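You operate a simulated robot arm through the tools that you are given. There is no shell and no other tool.

Carry out the task below with a simulated robot arm. There is one attempt and no reset: what you move stays moved.

## Task
Change the blue trainer's coils fuse, then run a lamp test.
Fine: fit its spare; old fuse in the red bin, cover shut; key at ON till a moment after HOT goes out, then OFF; don't start the engine.

It is judged by the outcome, as a careful person would: the job done as asked, and still so three seconds after it is handed in. It fails if anything else is knocked over, pushed out of place, dropped, spilled or broken. A push-on lid holds only when it is set on centred and level and pressed home; a screw cap is set on level and turned clockwise until tight.

## Robot
A 7-joint arm with a two-finger parallel gripper, fixed in place. Base frame: the origin is at the foot of the arm, x ahead of it, y to its left, z up. Lengths are in cm, angles in degrees, forces in N, time in s.
With the tool pointing down near the work surface it reaches from about 10 to 86 cm from the base axis. Its first joint turns from -115.0 to 115.0 degrees. Payload 3.91 kg.
The tool frame sits at the grasp point between the pads (the TCP): z along the fingers, y along the line on which they close. The tips reach 3 cm beyond it. The gripper opens to 11 cm. The fingers are 2 cm wide and 1 cm thick; the gripper's body (4.8 by 11.2 cm) begins 5.5 cm behind the TCP.
Orientation is that of the tool frame in the base frame, as a unit quaternion [w, x, y, z]. With the fingers straight down and closing along the base's y, the tool's x points along the base's -x, its y along +y and its z along -z.

## Interface
- The arm moves only by the tool arm_command. Its argument "moves" is a list of rows, each an object (a shift or turn left out is 0, a gripper value left out holds the last) with "slide": the shift along the tool's x, y, z in cm, a list of three; "rotation": the turn, a rotation vector about the tool's x, y, z in degrees, a list of three; "fingers": the closure, from 0 (fully open) to 1 (shut). In form: [{"slide": [x, y, z], "rotation": [ax, ay, az], "fingers": fingers}, ...]. A call has 1 to 20 rows; each row shifts and turns the commanded pose from where the row before left it, along the tool's axes as they then stand. Rows are played at 5 a second. More than 5 cm and 8.6 degrees between two rows, or a gripper value outside its range, and nothing of the call is played. Where a pose cannot be reached the arm comes as near as it can. A force on the tool above 90 N (or 10 N above the force at the start of the call, whichever is more), or a blocked arm, ends the call early, and 0.2 s more pass. Each finger travels about 15.3 cm/s and halts on what it meets, pressing with about 34 N; the grip force reading is that of the motor and also rises with nothing between the fingers. The clock runs only during rows and for 0.2 s after the last one: add rows that do not move to give the fingers time. The reply holds the time, the measured pose of the TCP, the force on the tool along the base axes, the opening and the grip force, in the units named above and with some noise, with the torque about the TCP (base axes, N m) and any sound that the robot's microphone picked up, and new pictures: "views" is both (left out), scene, wrist or none.
- Cameras (640 x 400 px; columns grow to the right, rows downward): "scene" is fixed at [39.98, 65.1, 131.39]; the picture's right is [-0.93, -0.37, 0.00], its down [-0.20, 0.49, -0.85] and it looks along [0.32, -0.79, -0.53] (base axes); focal length 265 px, centre (320, 200). "wrist" rides on the gripper at [7.2, 1.7, -10.3] in the tool frame; the picture's right is [-0.23, 0.97, 0.00], its down [-0.76, -0.18, -0.62] and it looks along [-0.61, -0.14, 0.78] (tool axes); focal length 222 px, centre (320, 200). There is no depth. A picture from a camera that has moved, and an enlarged one, comes with that camera's place and axes in the base frame and with its lens.
- move_column(by): slides the trunk up (or, below 0, down) by that many cm; the arm rides with it, the base frame stays. It gives what a move gives, with no picture.
- zoom(camera, box): a new picture of the part [left, top, right, bottom] of that camera's present view, enlarged. No time passes.
- close_job(): hands the job in; it is judged then, once.

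Nothing tells you positions but the pictures and the camera data. Unless the task says otherwise, let go and move clear before handing in.

The tools are called after "Request:" as a command line: name --argument value ..., lists and objects as JSON in quotes. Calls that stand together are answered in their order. arm_command: Moves the arm, as the interface text tells. Its arguments: {"type":"object","properties":{"moves":{"type":"array","items":{"type":"object","properties":{"slide":{"type":"array","items":{"type":"number"}},"rotation":{"type":"array","items":{"type":"number"}},"fingers":{"type":"number"}}}},"views":{"type":"string","enum":["both","scene","wrist","none"]}},"required":["moves"]} The other tools are called the same way: move_column (by) slides the trunk up or down; zoom (camera, box) takes an enlarged picture of a part of a camera's view; close_job () hands the job in.

At the start:

```text
time_s: 0.0
position: [46.22, 19.8, 119.41]
tool_rot: [-0.001, 0.0, 1.0, 0.001]
ft_force: [0.6, 0.3, 0.8]
moment: [-0.01, 0.02, 0.0]
grip_width: 11.0
gripper_force: 0.0
trunk travel left (down, up): [-72.5, 26.5]
```

scene: 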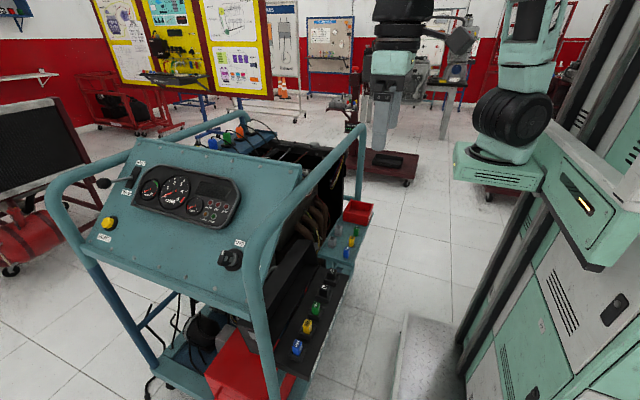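
wrist: 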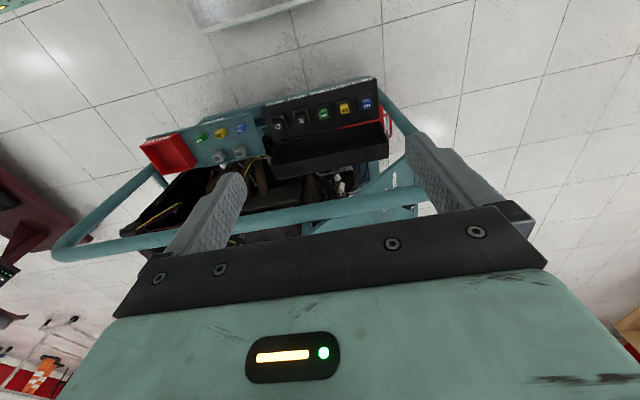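

I see a blue engine trainer with a dash panel, a fuse box with coloured fuses and a tray with spares beside a red bin. I'll zoom in to read the labels before moving.

Request:
zoom --camera "scene" --box '[270, 180, 390, 380]'

Request:
zoom --camera "scene" --box '[80, 140, 270, 260]'

Request:
zoom --camera "wrist" --box '[130, 70, 420, 250]'

Request:
zoom --camera "scene" --box '[190, 110, 290, 170]'

```text
2.00 times, centred on (330, 280) of scene
camera zoom: at [39.98, 65.1, 131.39], right [-0.93, -0.37, 0.0], down [-0.2, 0.49, -0.85], along [0.32, -0.79, -0.53], focal length 530 px, centre (300, 40)
```

zoom: 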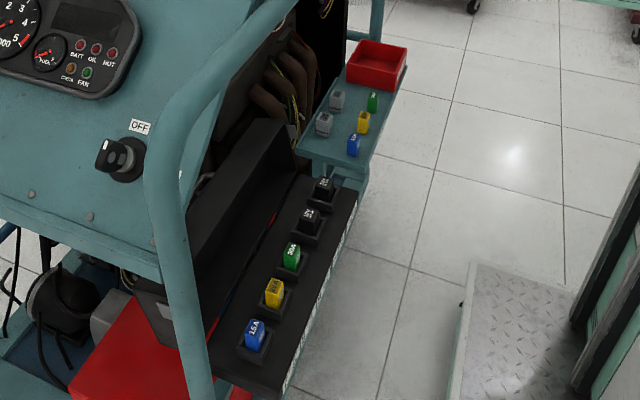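

```text
3.33 times, centred on (175, 200) of scene
camera zoom: at [39.98, 65.1, 131.39], right [-0.93, -0.37, 0.0], down [-0.2, 0.49, -0.85], along [0.32, -0.79, -0.53], focal length 883 px, centre (803, 200)
```

zoom: 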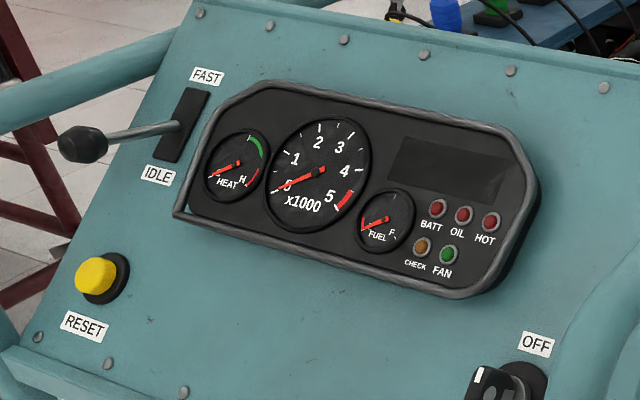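

```text
2.21 times, centred on (275, 160) of wrist
camera zoom: at [39.01, 21.37, 129.64], right [0.23, 0.97, 0.0], down [0.76, -0.18, 0.62], along [0.61, -0.14, -0.78], focal length 490 px, centre (419, 288)
```

zoom: 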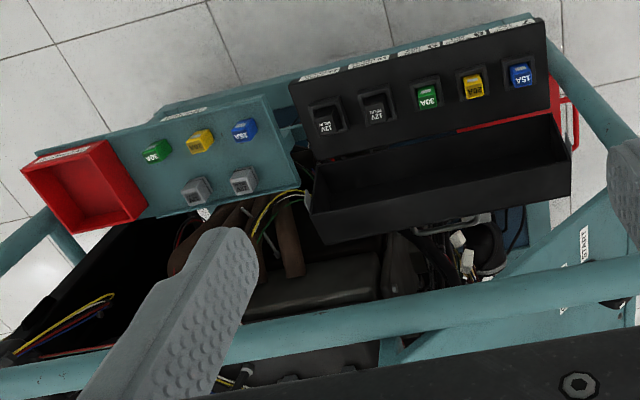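

```text
6.40 times, centred on (240, 140) of scene
camera zoom: at [39.98, 65.1, 131.39], right [-0.93, -0.37, 0.0], down [-0.2, 0.49, -0.85], along [0.32, -0.79, -0.53], focal length 1696 px, centre (832, 584)
```

zoom: 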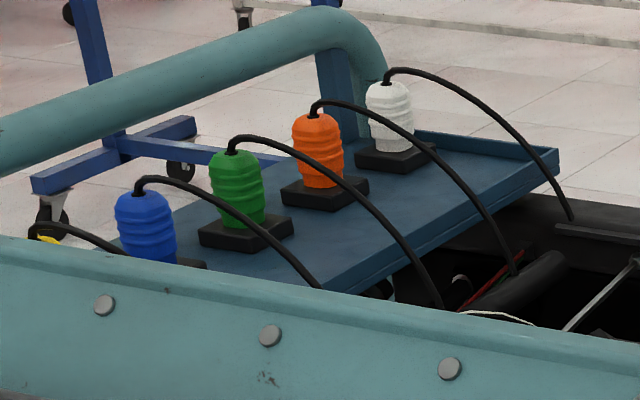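

The fuse labels sit along the edge of the box nearest the robot. I'll zoom in to read them, and look at the key.

Request:
zoom --camera "wrist" --box '[260, 70, 400, 158]'

Request:
zoom --camera "wrist" --box '[135, 95, 275, 183]'

Request:
zoom --camera "scene" --box '[205, 230, 265, 280]'

Request:
zoom --camera "scene" --box '[280, 260, 360, 370]'

Request:
zoom --camera "scene" --box '[320, 190, 390, 280]'

```text
4.55 times, centred on (330, 114) of wrist
camera zoom: at [39.01, 21.37, 129.64], right [0.23, 0.97, 0.0], down [0.76, -0.18, 0.62], along [0.61, -0.14, -0.78], focal length 1010 px, centre (274, 591)
```

zoom: 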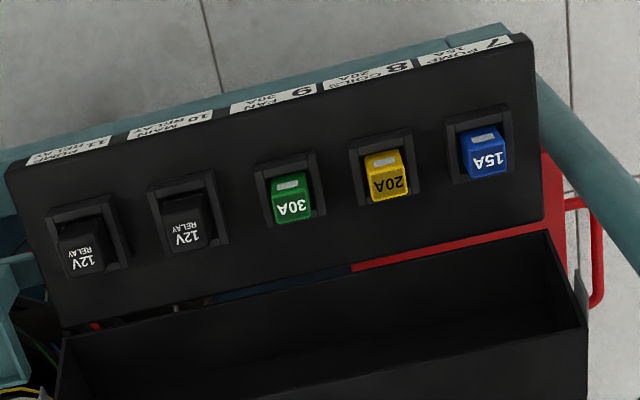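

```text
4.55 times, centred on (205, 139) of wrist
camera zoom: at [39.01, 21.37, 129.64], right [0.23, 0.97, 0.0], down [0.76, -0.18, 0.62], along [0.61, -0.14, -0.78], focal length 1010 px, centre (843, 477)
```

zoom: 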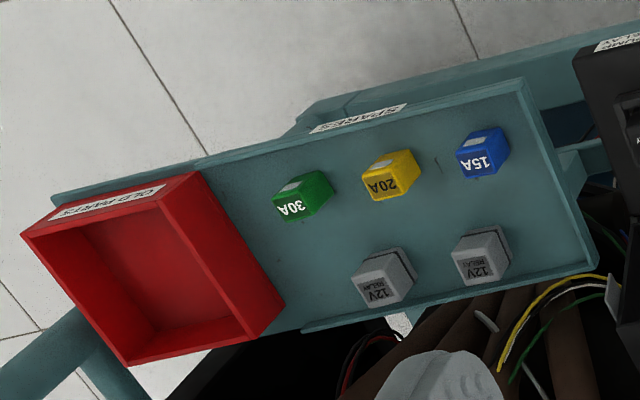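

```text
8.00 times, centred on (235, 255) of scene
camera zoom: at [39.98, 65.1, 131.39], right [-0.93, -0.37, 0.0], down [-0.2, 0.49, -0.85], along [0.32, -0.79, -0.53], focal length 2119 px, centre (1000, -240)
```

zoom: 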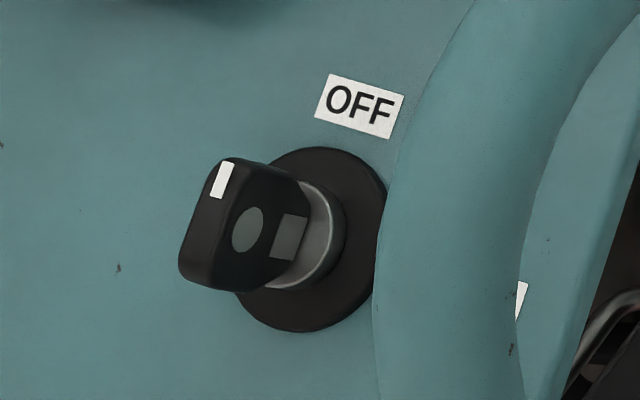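

```text
3.64 times, centred on (320, 315) of scene
camera zoom: at [39.98, 65.1, 131.39], right [-0.93, -0.37, 0.0], down [-0.2, 0.49, -0.85], along [0.32, -0.79, -0.53], focal length 963 px, centre (320, -218)
```

zoom: 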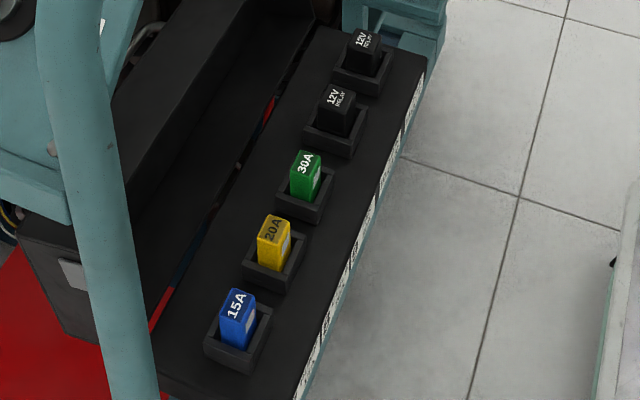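

```text
4.44 times, centred on (355, 235) of scene
camera zoom: at [39.98, 65.1, 131.39], right [-0.93, -0.37, 0.0], down [-0.2, 0.49, -0.85], along [0.32, -0.79, -0.53], focal length 1178 px, centre (164, 44)
```

zoom: 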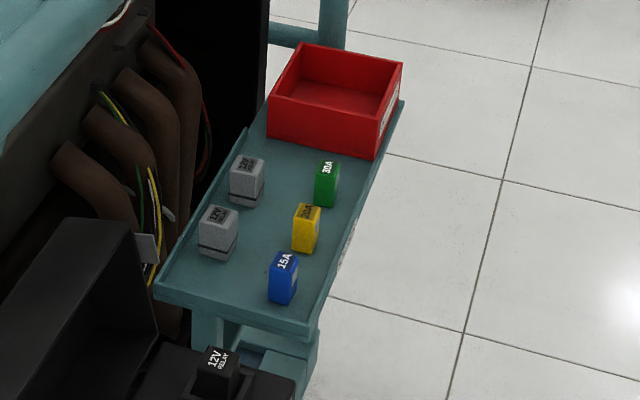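

The coils fuse is slot 8, the yellow 20A, with its top at about (60.8, 24.1, 61.6). Its yellow spare is at about (58.9, -14.6, 63.5). I'll lower the trunk partway for a closer look.

Request:
move_column --by -25

Request:
arm_command --moves '[{"fingers": 0.45}, {"slide": [4, 0, 0]}, {}]'

Request:
zoom --camera "wrist" --box '[100, 0, 420, 200]'

Request:
zoom --camera "wrist" --box '[320, 0, 640, 200]'

```text
time_s: 2.6
position: [46.26, 19.75, 94.41]
tool_rot: [0.0, 0.0, 1.0, 0.0]
ft_force: [0.1, 0.0, 0.0]
moment: [0.02, 0.0, 0.03]
grip_width: 10.98
gripper_force: 0.1
trunk travel left (down, up): [-47.5, 51.5]
```

```text
time_s: 3.4
position: [42.34, 19.57, 94.52]
tool_rot: [0.0, 0.0, 1.0, -0.001]
ft_force: [-0.8, 0.1, -0.5]
moment: [-0.02, -0.03, -0.03]
grip_width: 6.04
gripper_force: 0.1
trunk travel left (down, up): [-47.5, 51.5]
camera wrist: at [35.09, 21.24, 104.68], right [0.23, 0.97, 0.0], down [0.76, -0.18, 0.62], along [0.61, -0.14, -0.78], focal length 222 px, centre (320, 200)
```

scene: 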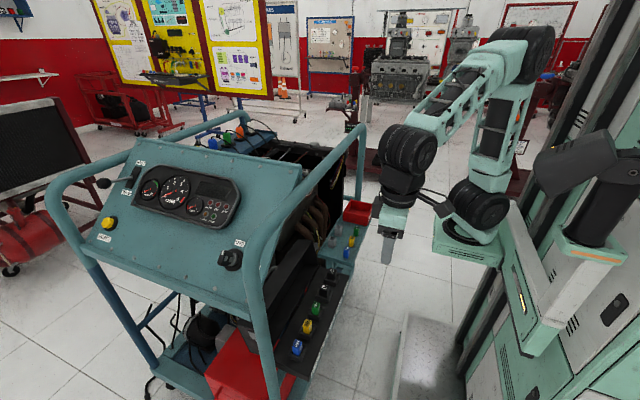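
wrist: 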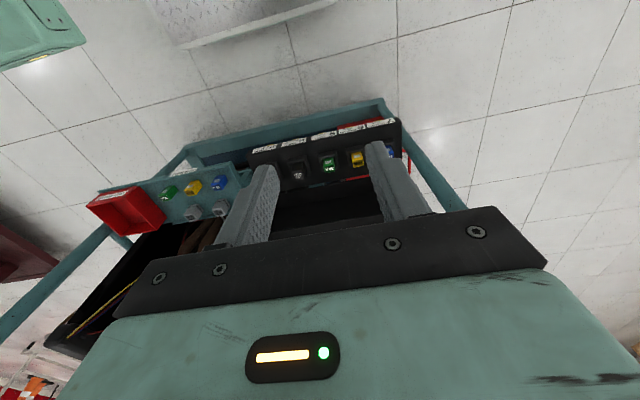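

```text
2.00 times, centred on (260, 100) of wrist
camera zoom: at [35.09, 21.24, 104.68], right [0.23, 0.97, 0.0], down [0.76, -0.18, 0.62], along [0.61, -0.14, -0.78], focal length 444 px, centre (440, 400)
```

zoom: 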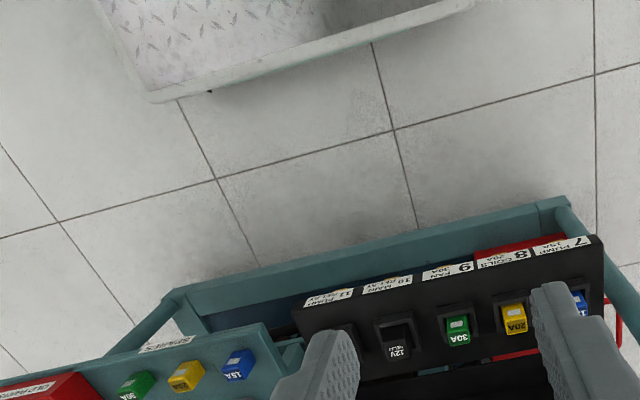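

```text
2.00 times, centred on (480, 100) of wrist
camera zoom: at [35.09, 21.24, 104.68], right [0.23, 0.97, 0.0], down [0.76, -0.18, 0.62], along [0.61, -0.14, -0.78], focal length 444 px, centre (0, 400)
```

zoom: 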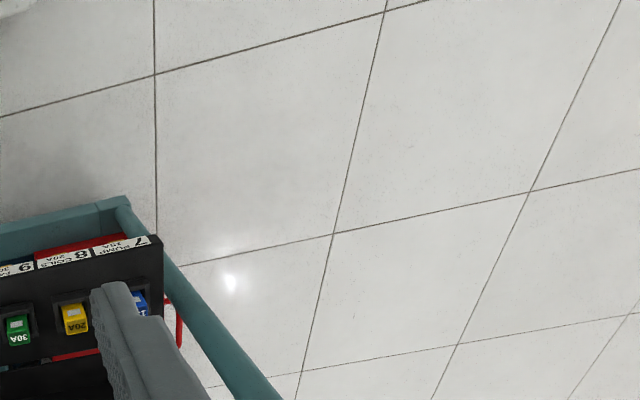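

Slot 8 reads "COILS 20A", which confirms the yellow fuse. I'll move closer above it to measure it well.

Request:
arm_command --moves '[{"slide": [0, 4.5, 0], "fingers": 0.2}, {"slide": [0, 0, 4]}, {"slide": [0, 0, 4]}, {"slide": [-2, 0, 2]}, {}]'

Request:
zoom --camera "wrist" --box '[200, 60, 440, 210]'

Request:
zoom --camera "scene" --box '[280, 180, 440, 280]'

```text
time_s: 4.6
position: [44.4, 24.42, 84.39]
tool_rot: [0.0, 0.0, 1.0, -0.001]
ft_force: [-0.7, 0.2, 0.3]
moment: [-0.02, -0.01, 0.0]
grip_width: 8.79
gripper_force: 0.1
trunk travel left (down, up): [-47.5, 51.5]
camera wrist: at [37.2, 25.97, 94.59], right [0.23, 0.97, 0.0], down [0.76, -0.18, 0.62], along [0.61, -0.14, -0.78], focal length 222 px, centre (320, 200)
```

scene: 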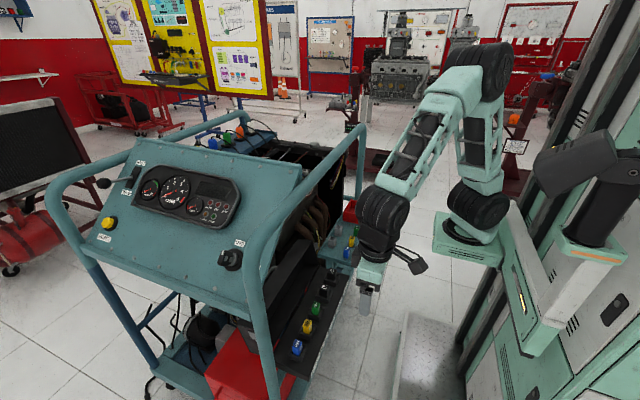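
wrist: 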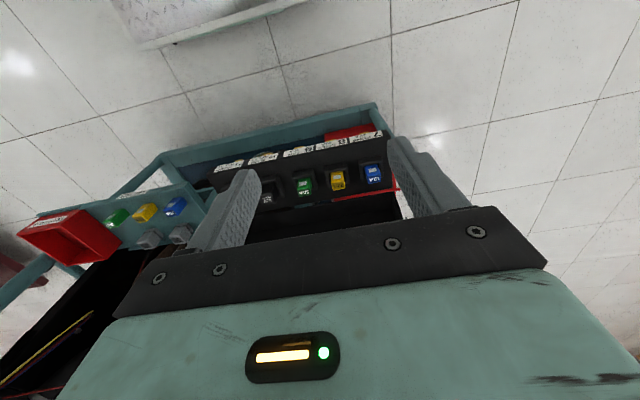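

```text
2.67 times, centred on (320, 135) of wrist
camera zoom: at [37.2, 25.97, 94.59], right [0.23, 0.97, 0.0], down [0.76, -0.18, 0.62], along [0.61, -0.14, -0.78], focal length 592 px, centre (320, 373)
```

zoom: 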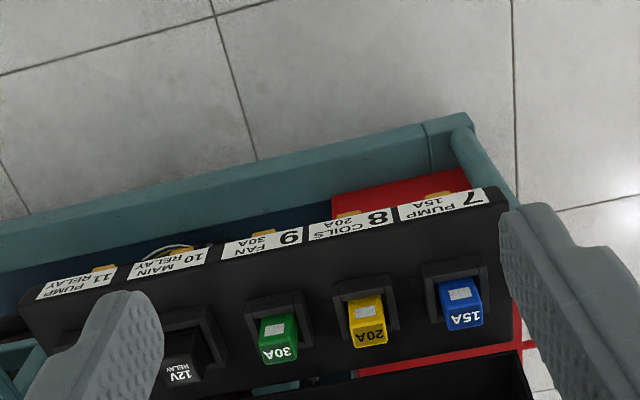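

```text
4.00 times, centred on (360, 230) of scene
camera zoom: at [39.98, 65.1, 131.39], right [-0.93, -0.37, 0.0], down [-0.2, 0.49, -0.85], along [0.32, -0.79, -0.53], focal length 1060 px, centre (160, 80)
```

zoom: 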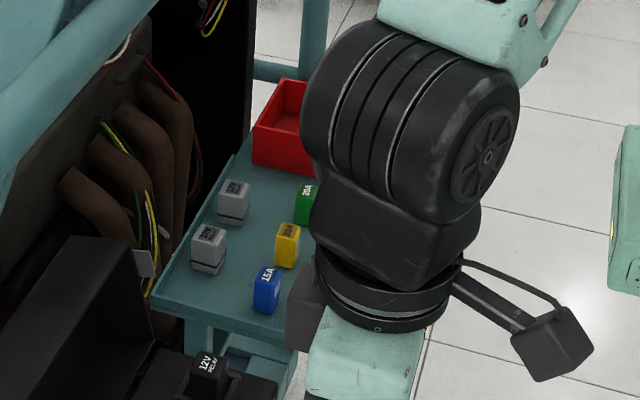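

The tool is near (44, 24, 84). The fuse board is level, with the coils fuse at about (60.6, 24.1) and its collar top near z 57.5. I'll look at the open cover behind it.

Request:
zoom --camera "wrist" --box '[220, 150, 420, 270]'

Request:
zoom --camera "scene" --box '[250, 220, 350, 320]'

```text
3.20 times, centred on (320, 210) of wrist
camera zoom: at [37.2, 25.97, 94.59], right [0.23, 0.97, 0.0], down [0.76, -0.18, 0.62], along [0.61, -0.14, -0.78], focal length 711 px, centre (320, 168)
```

zoom: 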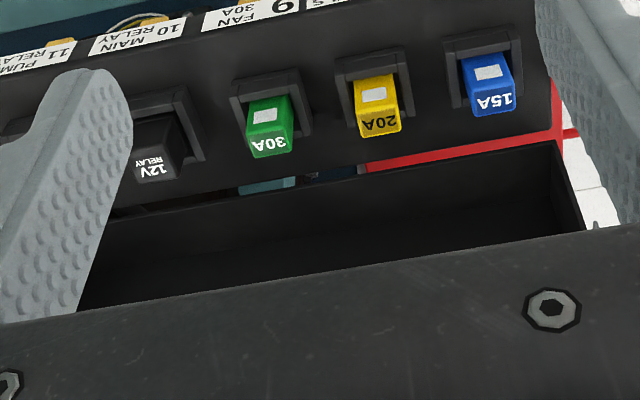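

```text
4.00 times, centred on (300, 270) of scene
camera zoom: at [39.98, 65.1, 131.39], right [-0.93, -0.37, 0.0], down [-0.2, 0.49, -0.85], along [0.32, -0.79, -0.53], focal length 1060 px, centre (400, -80)
```

zoom: 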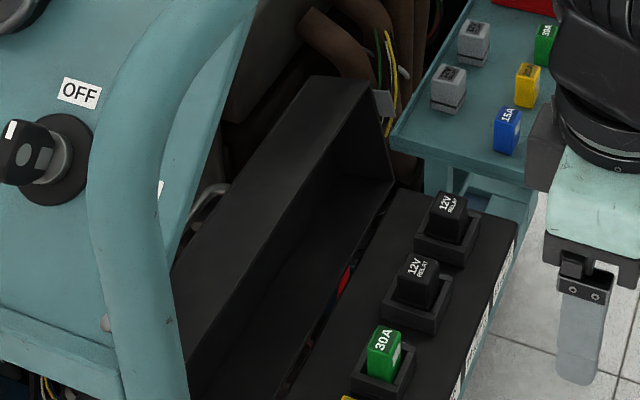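

The cover stands upright behind the board, at about x 69–74 with its top near z 72. A rail runs overhead at x≈64, z≈103, so I have to work under it with little lift. I'll lower the trunk while still clear of the trainer, then come forward low.

Request:
move_column --by -16

Request:
arm_command --moves '[{"slide": [-4, 0, 0], "fingers": 0.5}, {}]'

Request:
zoom --camera "wrist" --box '[200, 60, 440, 210]'

Request:
zoom --camera "scene" --box '[230, 120, 470, 320]'

```text
time_s: 6.4
position: [44.45, 24.4, 68.34]
tool_rot: [0.0, 0.001, 1.0, 0.0]
ft_force: [-0.3, 0.3, -0.2]
moment: [-0.03, 0.0, -0.01]
grip_width: 8.8
gripper_force: 0.1
trunk travel left (down, up): [-31.5, 67.5]
```

```text
time_s: 7.0
position: [48.3, 24.35, 68.32]
tool_rot: [0.0, 0.0, 1.0, 0.0]
ft_force: [-0.6, -0.6, 0.4]
moment: [-0.03, 0.03, -0.04]
grip_width: 5.51
gripper_force: 0.0
trunk travel left (down, up): [-31.5, 67.5]
camera wrist: at [41.11, 26.03, 78.6], right [0.23, 0.97, 0.0], down [0.76, -0.18, 0.62], along [0.61, -0.14, -0.78], focal length 222 px, centre (320, 200)
```

scene: 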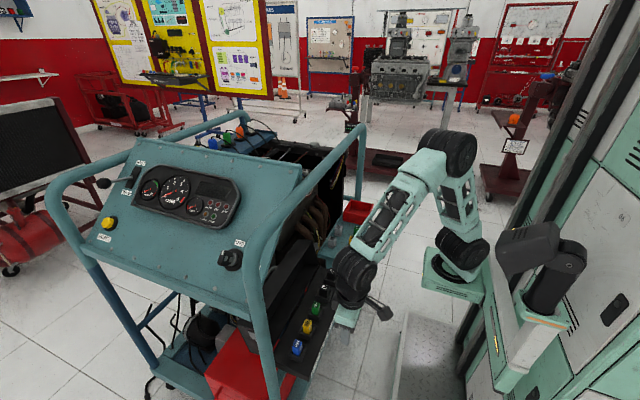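
wrist: 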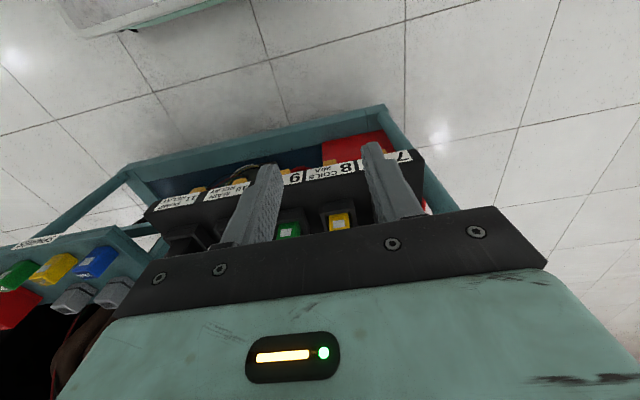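

```text
2.67 times, centred on (320, 135) of wrist
camera zoom: at [41.11, 26.03, 78.6], right [0.23, 0.97, 0.0], down [0.76, -0.18, 0.62], along [0.61, -0.14, -0.78], focal length 592 px, centre (320, 373)
```

zoom: 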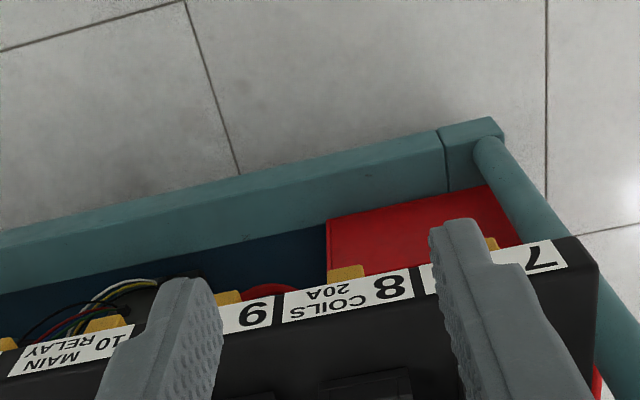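

```text
2.00 times, centred on (350, 220) of scene
camera zoom: at [39.98, 65.1, 131.39], right [-0.93, -0.37, 0.0], down [-0.2, 0.49, -0.85], along [0.32, -0.79, -0.53], focal length 530 px, centre (260, 160)
```

zoom: 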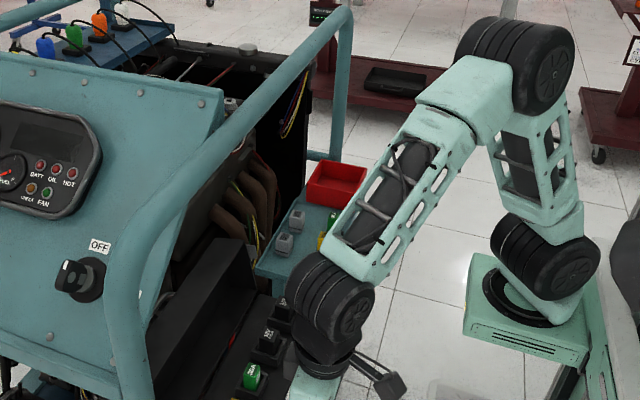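

The arm is under the rail height now. I'll advance toward a point above the coils fuse and check alignment.

Request:
arm_command --moves '[{"slide": [-4, 0, 0]}, {"slide": [-4, 0, 0]}, {"slide": [-2.3, -0.2, 0]}, {}]'

Request:
zoom --camera "wrist" --box '[220, 100, 420, 225]'

Request:
zoom --camera "scene" --box '[230, 120, 470, 320]'

```text
time_s: 8.0
position: [58.68, 24.11, 68.35]
tool_rot: [0.0, -0.001, 1.0, 0.0]
ft_force: [-0.1, -0.3, 0.3]
moment: [-0.03, 0.03, 0.0]
grip_width: 5.5
gripper_force: 0.0
trunk travel left (down, up): [-31.5, 67.5]
camera wrist: at [51.55, 25.8, 78.59], right [0.23, 0.97, 0.0], down [0.76, -0.18, 0.62], along [0.61, -0.14, -0.78], focal length 222 px, centre (320, 200)
```

scene: 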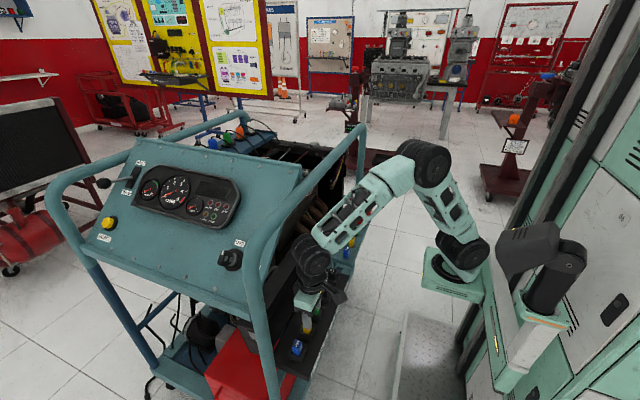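
wrist: 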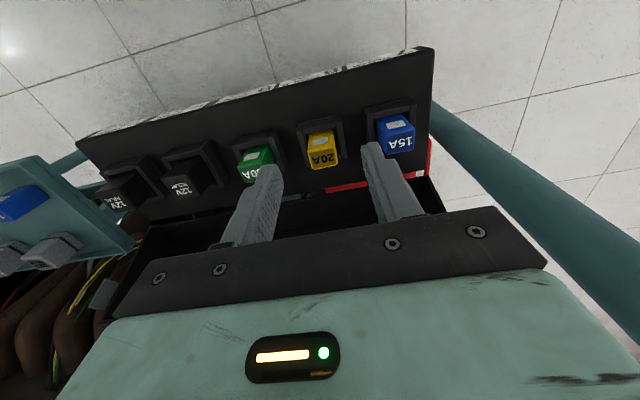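

```text
3.20 times, centred on (320, 162) of wrist
camera zoom: at [51.55, 25.8, 78.59], right [0.23, 0.97, 0.0], down [0.76, -0.18, 0.62], along [0.61, -0.14, -0.78], focal length 711 px, centre (320, 320)
```

zoom: 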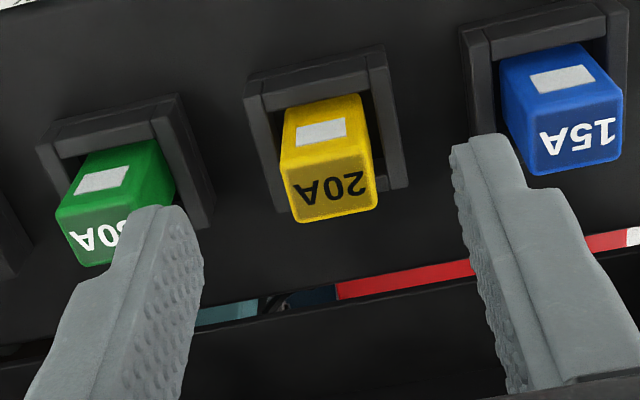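

```text
2.00 times, centred on (350, 220) of scene
camera zoom: at [39.98, 65.1, 131.39], right [-0.93, -0.37, 0.0], down [-0.2, 0.49, -0.85], along [0.32, -0.79, -0.53], focal length 530 px, centre (260, 160)
```

zoom: 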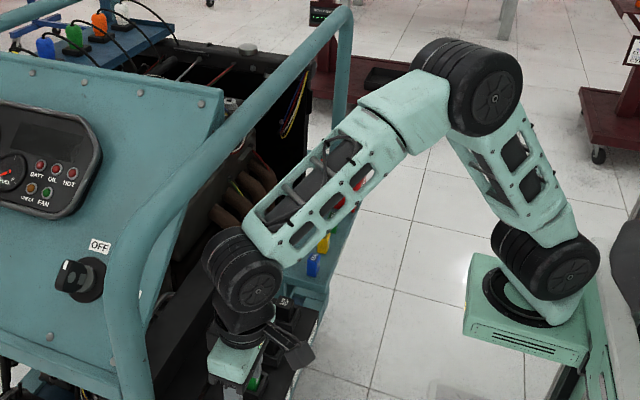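

The coils fuse top is centred at (60.5, 24.1), about 2.2 by 1.6 cm. I'll descend to it with the fingers either side in y, and check before closing.

Request:
arm_command --moves '[{"slide": [-1.85, 0, 0], "fingers": 0.58}, {"slide": [0, 0, 3]}, {"slide": [0, 0, 3]}, {"slide": [0, 0, 1.1]}, {}]'

Request:
zoom --camera "wrist" --box '[220, 100, 420, 225]'

Request:
zoom --camera "scene" --box '[230, 200, 390, 380]'

```text
time_s: 9.2
position: [60.57, 24.02, 61.24]
tool_rot: [0.001, 0.0, 1.0, -0.001]
ft_force: [-0.6, 0.4, 0.5]
moment: [0.01, 0.01, -0.02]
grip_width: 4.62
gripper_force: 0.1
trunk travel left (down, up): [-31.5, 67.5]
camera wrist: at [53.39, 25.7, 71.52], right [0.23, 0.97, 0.0], down [0.76, -0.18, 0.62], along [0.61, -0.14, -0.78], focal length 222 px, centre (320, 200)
```

scene: 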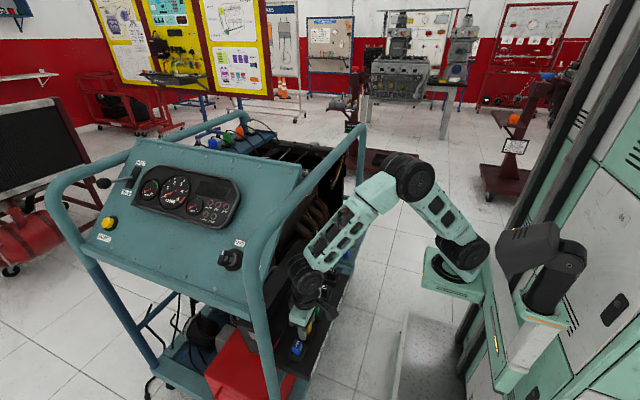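
wrist: 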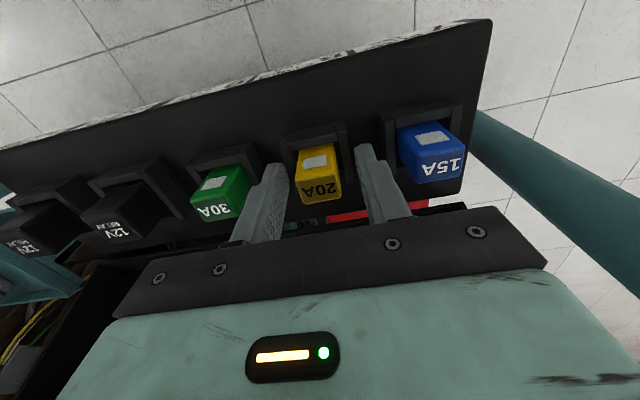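

```text
3.20 times, centred on (320, 162) of wrist
camera zoom: at [53.39, 25.7, 71.52], right [0.23, 0.97, 0.0], down [0.76, -0.18, 0.62], along [0.61, -0.14, -0.78], focal length 711 px, centre (320, 320)
```

zoom: 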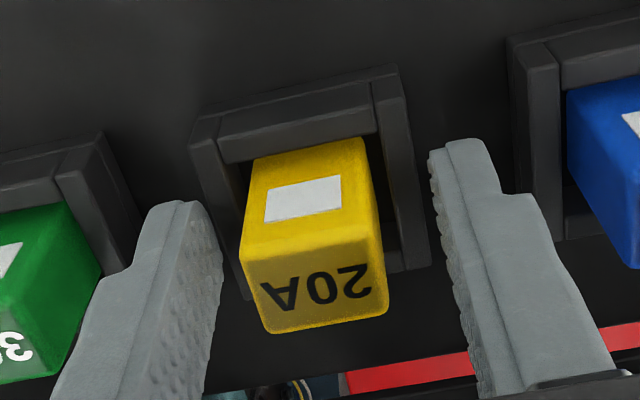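

```text
2.22 times, centred on (310, 290) of scene
camera zoom: at [39.98, 65.1, 131.39], right [-0.93, -0.37, 0.0], down [-0.2, 0.49, -0.85], along [0.32, -0.79, -0.53], focal length 589 px, centre (342, 0)
```

zoom: 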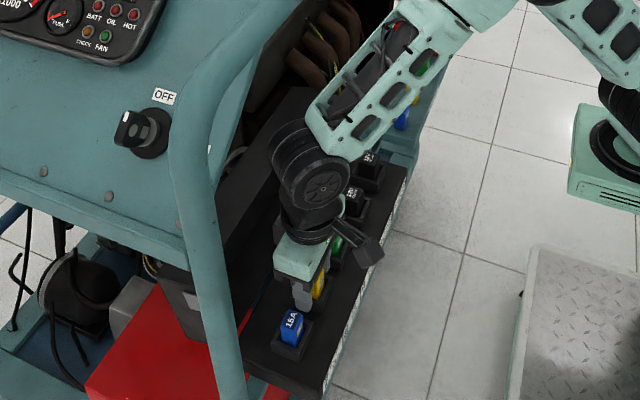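

The fuse is centred between the fingers. I'll raise slightly to stay clear of the collar, then close.

Request:
arm_command --moves '[{"slide": [-0.1, 0, -0.4]}, {"fingers": 0.9}, {"fingers": 1}, {}, {}]'

Request:
zoom --camera "wrist" --box '[220, 100, 420, 225]'

```text
time_s: 10.4
position: [60.61, 23.97, 61.72]
tool_rot: [-0.001, 0.001, 1.0, -0.001]
ft_force: [-2.4, -6.7, -11.7]
moment: [-0.27, 0.01, 0.19]
grip_width: 4.29
gripper_force: 45.0
trunk travel left (down, up): [-31.5, 67.5]
camera wrist: at [53.47, 25.68, 71.88], right [0.23, 0.97, 0.0], down [0.76, -0.18, 0.62], along [0.61, -0.14, -0.78], focal length 222 px, centre (320, 200)
```

scene: 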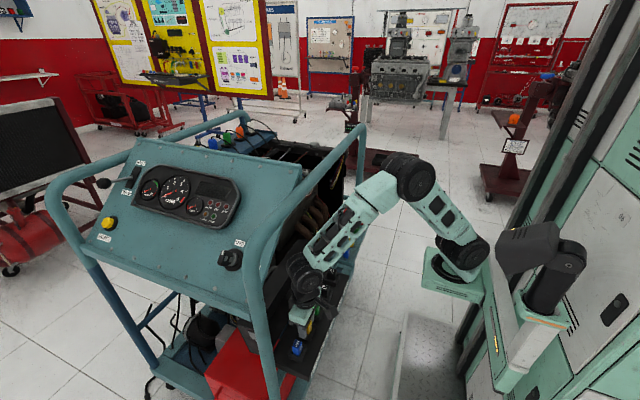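
wrist: 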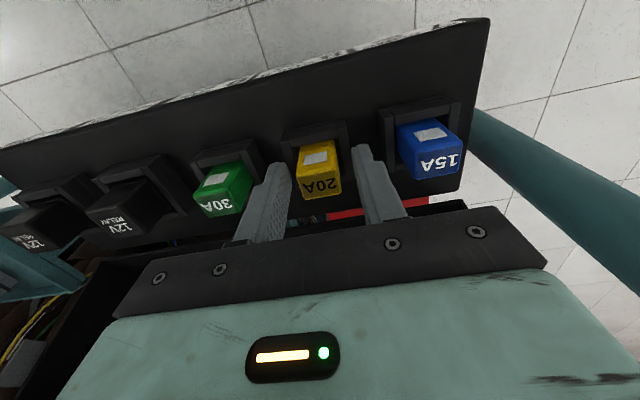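

```text
3.20 times, centred on (320, 162) of wrist
camera zoom: at [53.47, 25.68, 71.88], right [0.23, 0.97, 0.0], down [0.76, -0.18, 0.62], along [0.61, -0.14, -0.78], focal length 711 px, centre (320, 320)
```

zoom: 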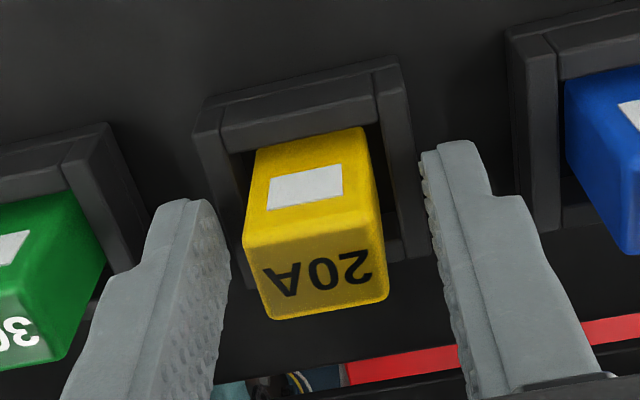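

The fingers closed on the socket collar, which is 4.3 cm wide, not on the fuse. I'll open, rise above the collar and grip the exposed part.

Request:
arm_command --moves '[{"fingers": 0.57}, {}, {"slide": [0, 0.1, -0.7]}, {"slide": [0, 0, -0.5]}, {}]'

Request:
arm_command --moves '[{"fingers": 0.7}, {"fingers": 0.8}, {"fingers": 0.9}, {}]'

Request:
zoom --camera "wrist" --box '[220, 100, 420, 225]'

```text
time_s: 11.6
position: [60.75, 24.06, 63.04]
tool_rot: [0.0, -0.001, 1.0, 0.0]
ft_force: [0.4, 0.5, -1.0]
moment: [-0.02, 0.0, -0.02]
grip_width: 4.75
gripper_force: 0.2
trunk travel left (down, up): [-31.5, 67.5]
camera wrist: at [53.51, 25.84, 73.15], right [0.23, 0.97, 0.0], down [0.76, -0.18, 0.62], along [0.61, -0.14, -0.78], focal length 222 px, centre (320, 200)
```

scene: 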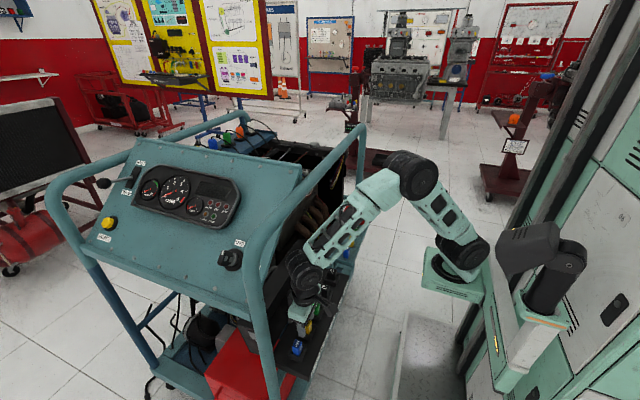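
wrist: 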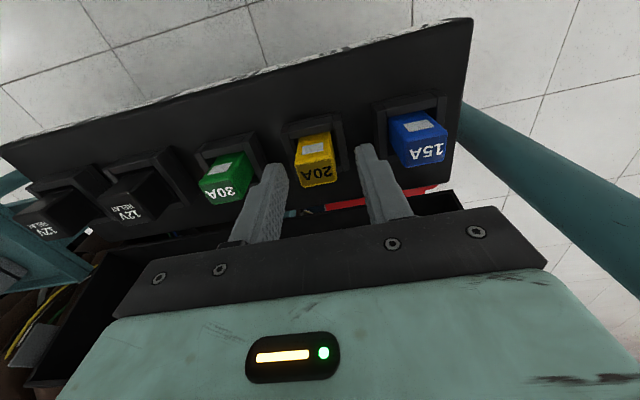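

```text
time_s: 12.6
position: [60.77, 24.23, 62.79]
tool_rot: [0.0, 0.0, 1.0, 0.0]
ft_force: [0.3, 0.5, 1.5]
moment: [-0.01, -0.02, -0.01]
grip_width: 2.22
gripper_force: 33.9
trunk travel left (down, up): [-31.5, 67.5]
camera wrist: at [53.5, 25.84, 73.14], right [0.23, 0.97, 0.0], down [0.76, -0.18, 0.62], along [0.61, -0.14, -0.78], focal length 222 px, centre (320, 200)
```

scene: 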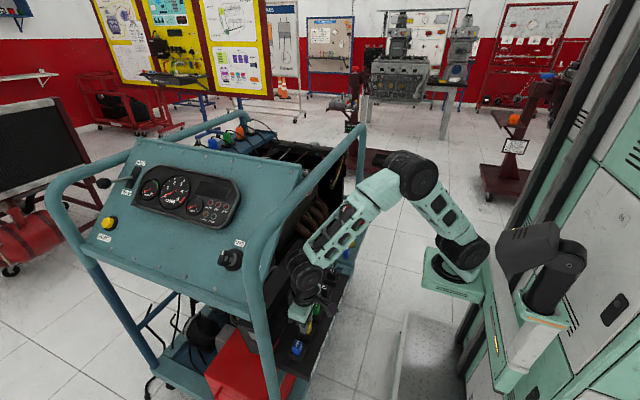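
wrist: 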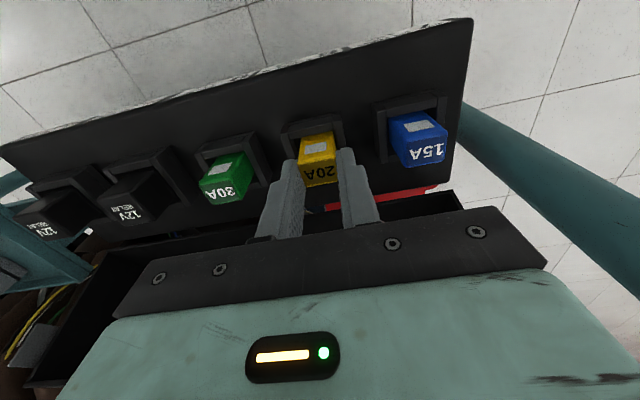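

```text
3.20 times, centred on (320, 162) of wrist
camera zoom: at [53.5, 25.84, 73.14], right [0.23, 0.97, 0.0], down [0.76, -0.18, 0.62], along [0.61, -0.14, -0.78], focal length 711 px, centre (320, 320)
```

zoom: 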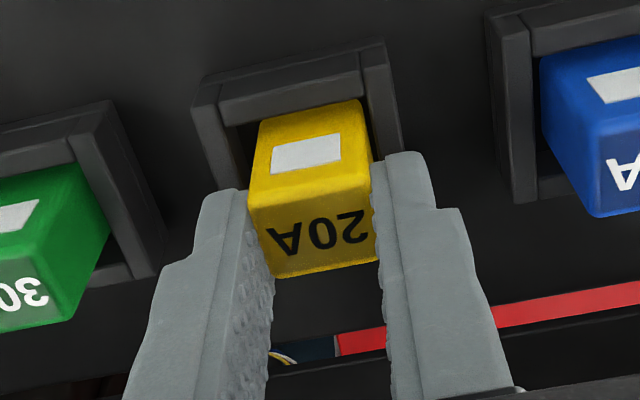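

The fuse is gripped at 2.22 cm. I'll squeeze fully and pull it straight up.

Request:
arm_command --moves '[{"fingers": 1}, {}, {"slide": [0, 0, -0.5]}, {"slide": [0, 0, -0.5]}, {"slide": [0, 0, -1]}, {"slide": [0, 0, -1]}, {"slide": [0, 0, -1]}, {}]'

Request:
zoom --camera "wrist" --box '[220, 100, 420, 225]'

Request:
zoom --camera "scene" --box '[250, 220, 390, 380]'

```text
time_s: 14.4
position: [60.6, 24.18, 66.86]
tool_rot: [0.0, 0.001, 1.0, -0.001]
ft_force: [-0.1, 0.0, -0.7]
moment: [0.02, 0.01, -0.01]
grip_width: 2.26
gripper_force: 34.2
trunk travel left (down, up): [-31.5, 67.5]
camera wrist: at [53.41, 25.89, 77.08], right [0.23, 0.97, 0.0], down [0.76, -0.18, 0.62], along [0.61, -0.14, -0.78], focal length 222 px, centre (320, 200)
```

scene: 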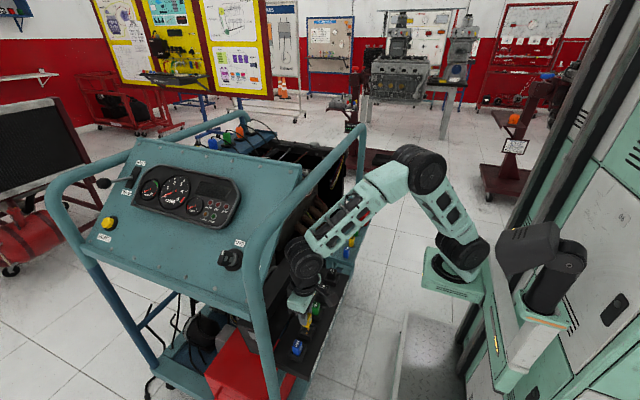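
wrist: 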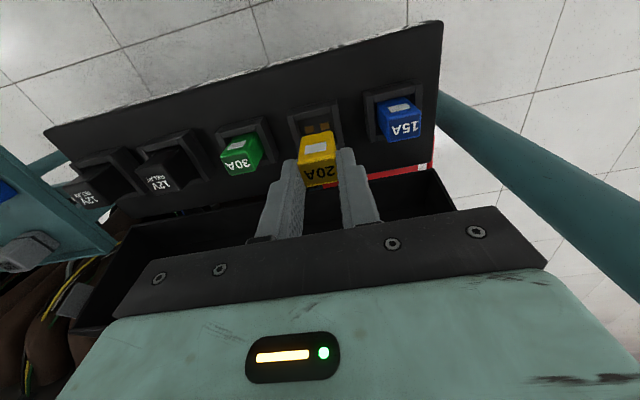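

```text
3.20 times, centred on (320, 162) of wrist
camera zoom: at [53.41, 25.89, 77.08], right [0.23, 0.97, 0.0], down [0.76, -0.18, 0.62], along [0.61, -0.14, -0.78], focal length 711 px, centre (320, 320)
```

zoom: 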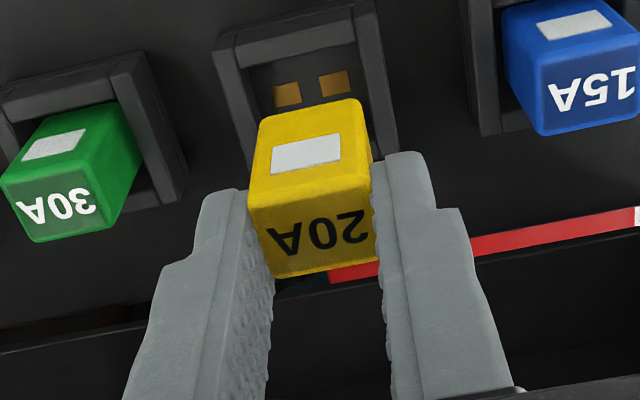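

```text
2.50 times, centred on (320, 300) of scene
camera zoom: at [39.98, 65.1, 131.39], right [-0.93, -0.37, 0.0], down [-0.2, 0.49, -0.85], along [0.32, -0.79, -0.53], focal length 662 px, centre (320, -50)
```

zoom: 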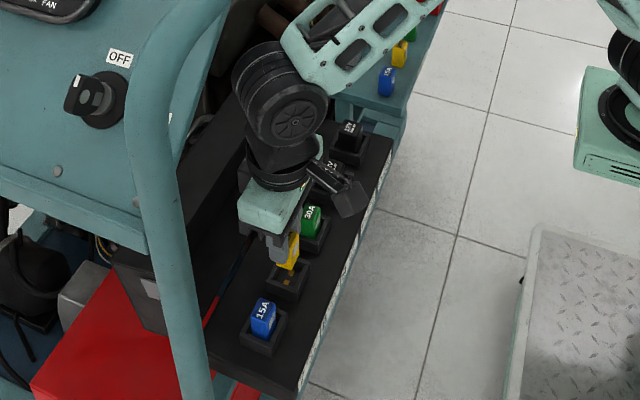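

The fuse is out, and two blade slots running along y are visible in the socket. I'll lift a little, retract toward the robot from under the rail and inspect the held fuse.

Request:
arm_command --moves '[{"slide": [0, 0, -1.5]}, {"slide": [3, 0, -0.5]}, {"slide": [4, 0, 0]}, {"slide": [4, 0, 0]}, {"slide": [2.5, 0, 0]}, {}]'

Request:
zoom --camera "scene" --box '[280, 260, 380, 340]'

Request:
zoom --camera "scene" --box '[300, 180, 400, 260]'

```text
time_s: 15.8
position: [47.26, 24.21, 69.05]
tool_rot: [0.0, 0.0, 1.0, 0.0]
ft_force: [-0.2, -0.2, 0.3]
moment: [-0.03, 0.0, -0.01]
grip_width: 2.25
gripper_force: 34.3
trunk travel left (down, up): [-31.5, 67.5]
camera wrist: at [40.07, 25.88, 79.25], right [0.23, 0.97, 0.0], down [0.76, -0.18, 0.62], along [0.61, -0.14, -0.78], focal length 222 px, centre (320, 200)
```

scene: 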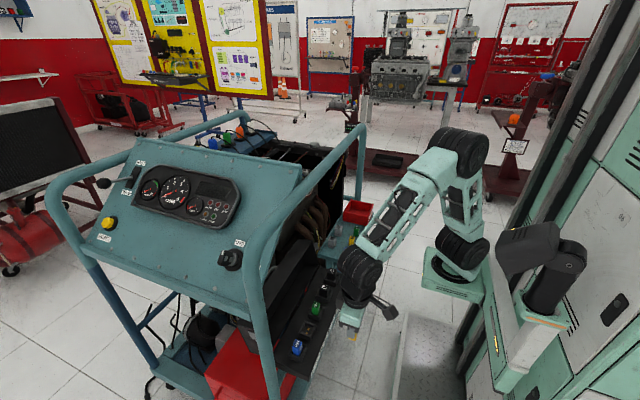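
wrist: 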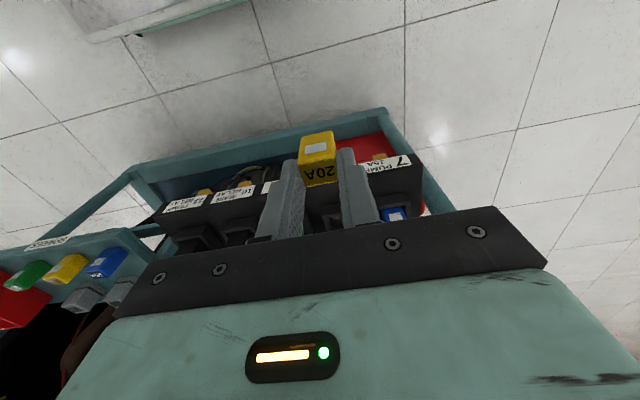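

```text
5.00 times, centred on (330, 300) of scene
camera zoom: at [39.98, 65.1, 131.39], right [-0.93, -0.37, 0.0], down [-0.2, 0.49, -0.85], along [0.32, -0.79, -0.53], focal length 1325 px, centre (270, -300)
```

zoom: 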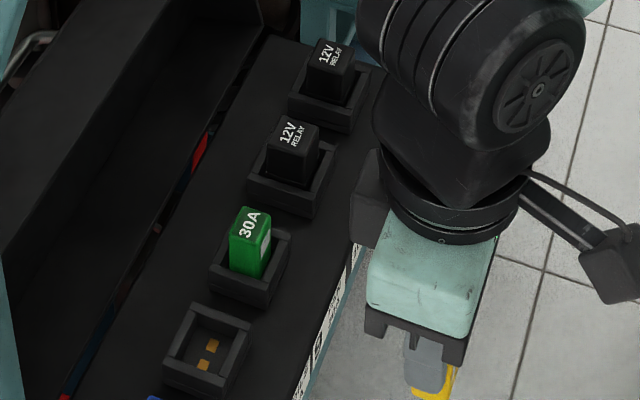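

```text
5.00 times, centred on (350, 220) of scene
camera zoom: at [39.98, 65.1, 131.39], right [-0.93, -0.37, 0.0], down [-0.2, 0.49, -0.85], along [0.32, -0.79, -0.53], focal length 1325 px, centre (170, 100)
```

zoom: 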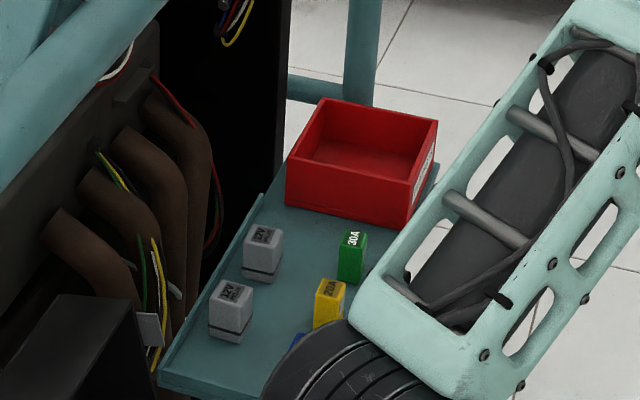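

I'm holding the old fuse; its body reaches about 6 cm below the tool point, plus the blades. The red bin spans about x 55–65, y -39 to -25, with its rim at z≈66. I'll raise, carry it across in front of the trainer, tilt the hand back for rail clearance and go over the bin.

Request:
arm_command --moves '[{"slide": [1, 0, -3.5]}, {"slide": [0, 0, -3.5]}, {"slide": [0, -4.5, 0]}, {"slide": [0, -4.5, 0]}, {"slide": [0, -4.5, 0]}, {"slide": [0, -4.5, 0]}, {"slide": [0, -4.5, 0]}, {"slide": [0, -4.5, 0]}, {"slide": [0, -4.5, 0]}, {"slide": [0, -4.5, 0]}, {"slide": [0, -4.5, 0]}, {"slide": [0, -4.5, 0]}, {"slide": [0, -4.5, 0]}, {"slide": [0, -4.5, 0]}, {"slide": [0, -1.2, 0]}, {"rotation": [0, -8, 0]}, {"rotation": [0, -8, 0]}, {"rotation": [0, -8, 0]}, {}]'

Request:
zoom --camera "wrist" --box '[160, 60, 480, 260]'

```text
time_s: 19.8
position: [46.11, -31.16, 75.82]
tool_rot: [0.209, 0.0, 0.978, 0.0]
ft_force: [0.1, -0.6, -0.5]
moment: [-0.04, 0.0, 0.0]
grip_width: 2.24
gripper_force: 34.0
trunk travel left (down, up): [-31.5, 67.5]
camera wrist: at [35.34, -29.38, 82.28], right [0.21, 0.97, 0.09], down [0.44, -0.18, 0.88], along [0.87, -0.14, -0.47], focal length 222 px, centre (320, 200)
```

scene: 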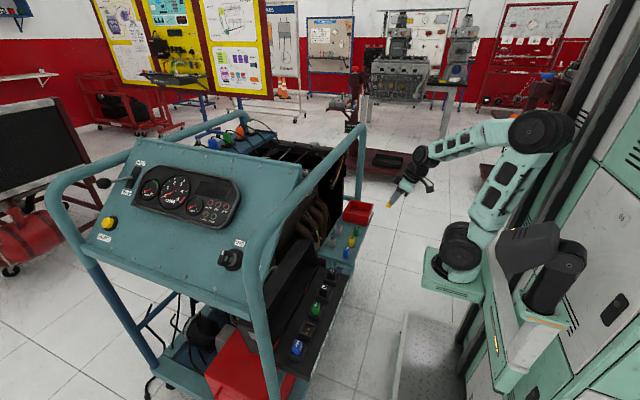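
wrist: 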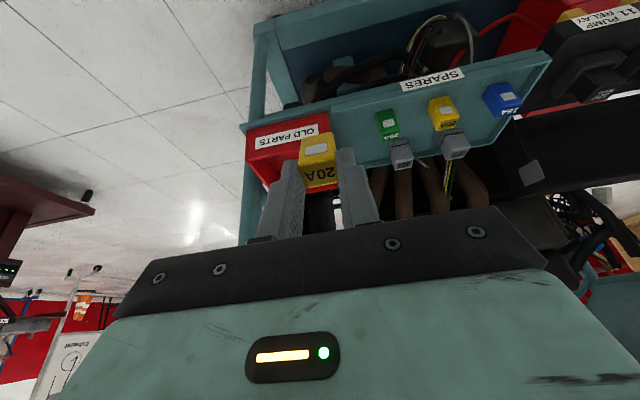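

```text
2.00 times, centred on (320, 160) of wrist
camera zoom: at [35.34, -29.38, 82.28], right [0.21, 0.97, 0.09], down [0.44, -0.18, 0.88], along [0.87, -0.14, -0.47], focal length 444 px, centre (320, 280)
```

zoom: 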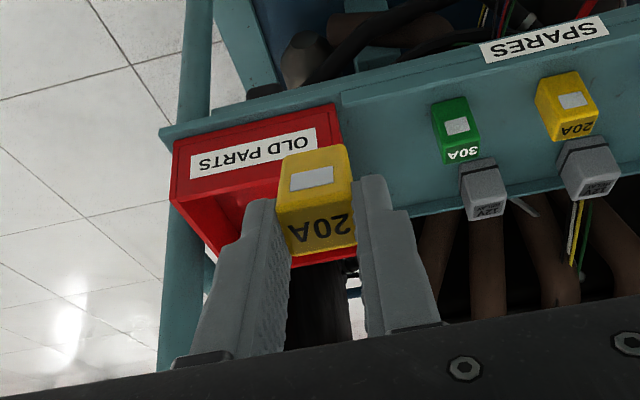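

Closer views put the bin at about x 56.5–66, y -41.5 to -31, with its rim at z≈64, further off than my first estimate. The yellow spare is at about (59, -15.9). I'll move over the bin's middle and check.

Request:
arm_command --moves '[{"slide": [-3.83, -1.6, 1.71]}, {"slide": [-3.83, -1.6, 1.71]}, {"slide": [-3.83, -1.6, 1.71]}, {}]'

Request:
zoom --camera "scene" --box '[300, 150, 440, 260]'

```text
time_s: 20.8
position: [58.9, -36.03, 75.79]
tool_rot: [0.208, -0.001, 0.978, 0.0]
ft_force: [-0.5, -0.4, 0.2]
moment: [0.0, 0.0, 0.0]
grip_width: 2.28
gripper_force: 34.2
trunk travel left (down, up): [-31.5, 67.5]
camera wrist: at [48.01, -34.24, 82.27], right [0.21, 0.97, 0.09], down [0.44, -0.18, 0.88], along [0.87, -0.14, -0.47], focal length 222 px, centre (320, 200)
```

scene: 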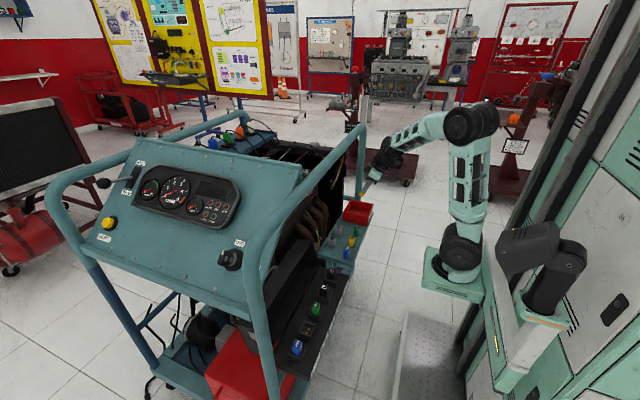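
wrist: 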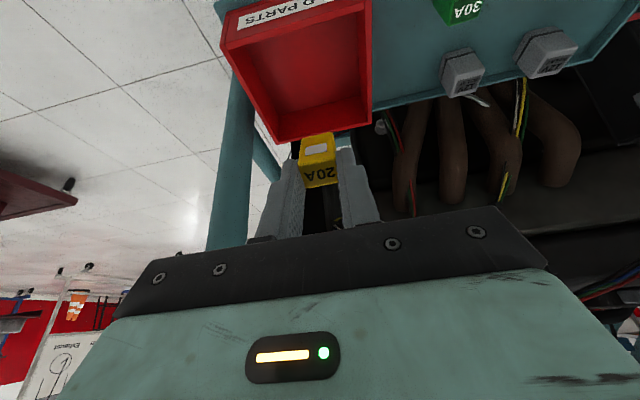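

```text
3.64 times, centred on (370, 205) of scene
camera zoom: at [39.98, 65.1, 131.39], right [-0.93, -0.37, 0.0], down [-0.2, 0.49, -0.85], along [0.32, -0.79, -0.53], focal length 963 px, centre (138, 182)
```

zoom: 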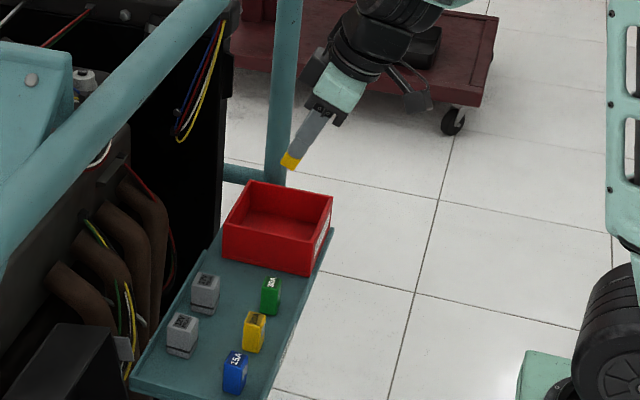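

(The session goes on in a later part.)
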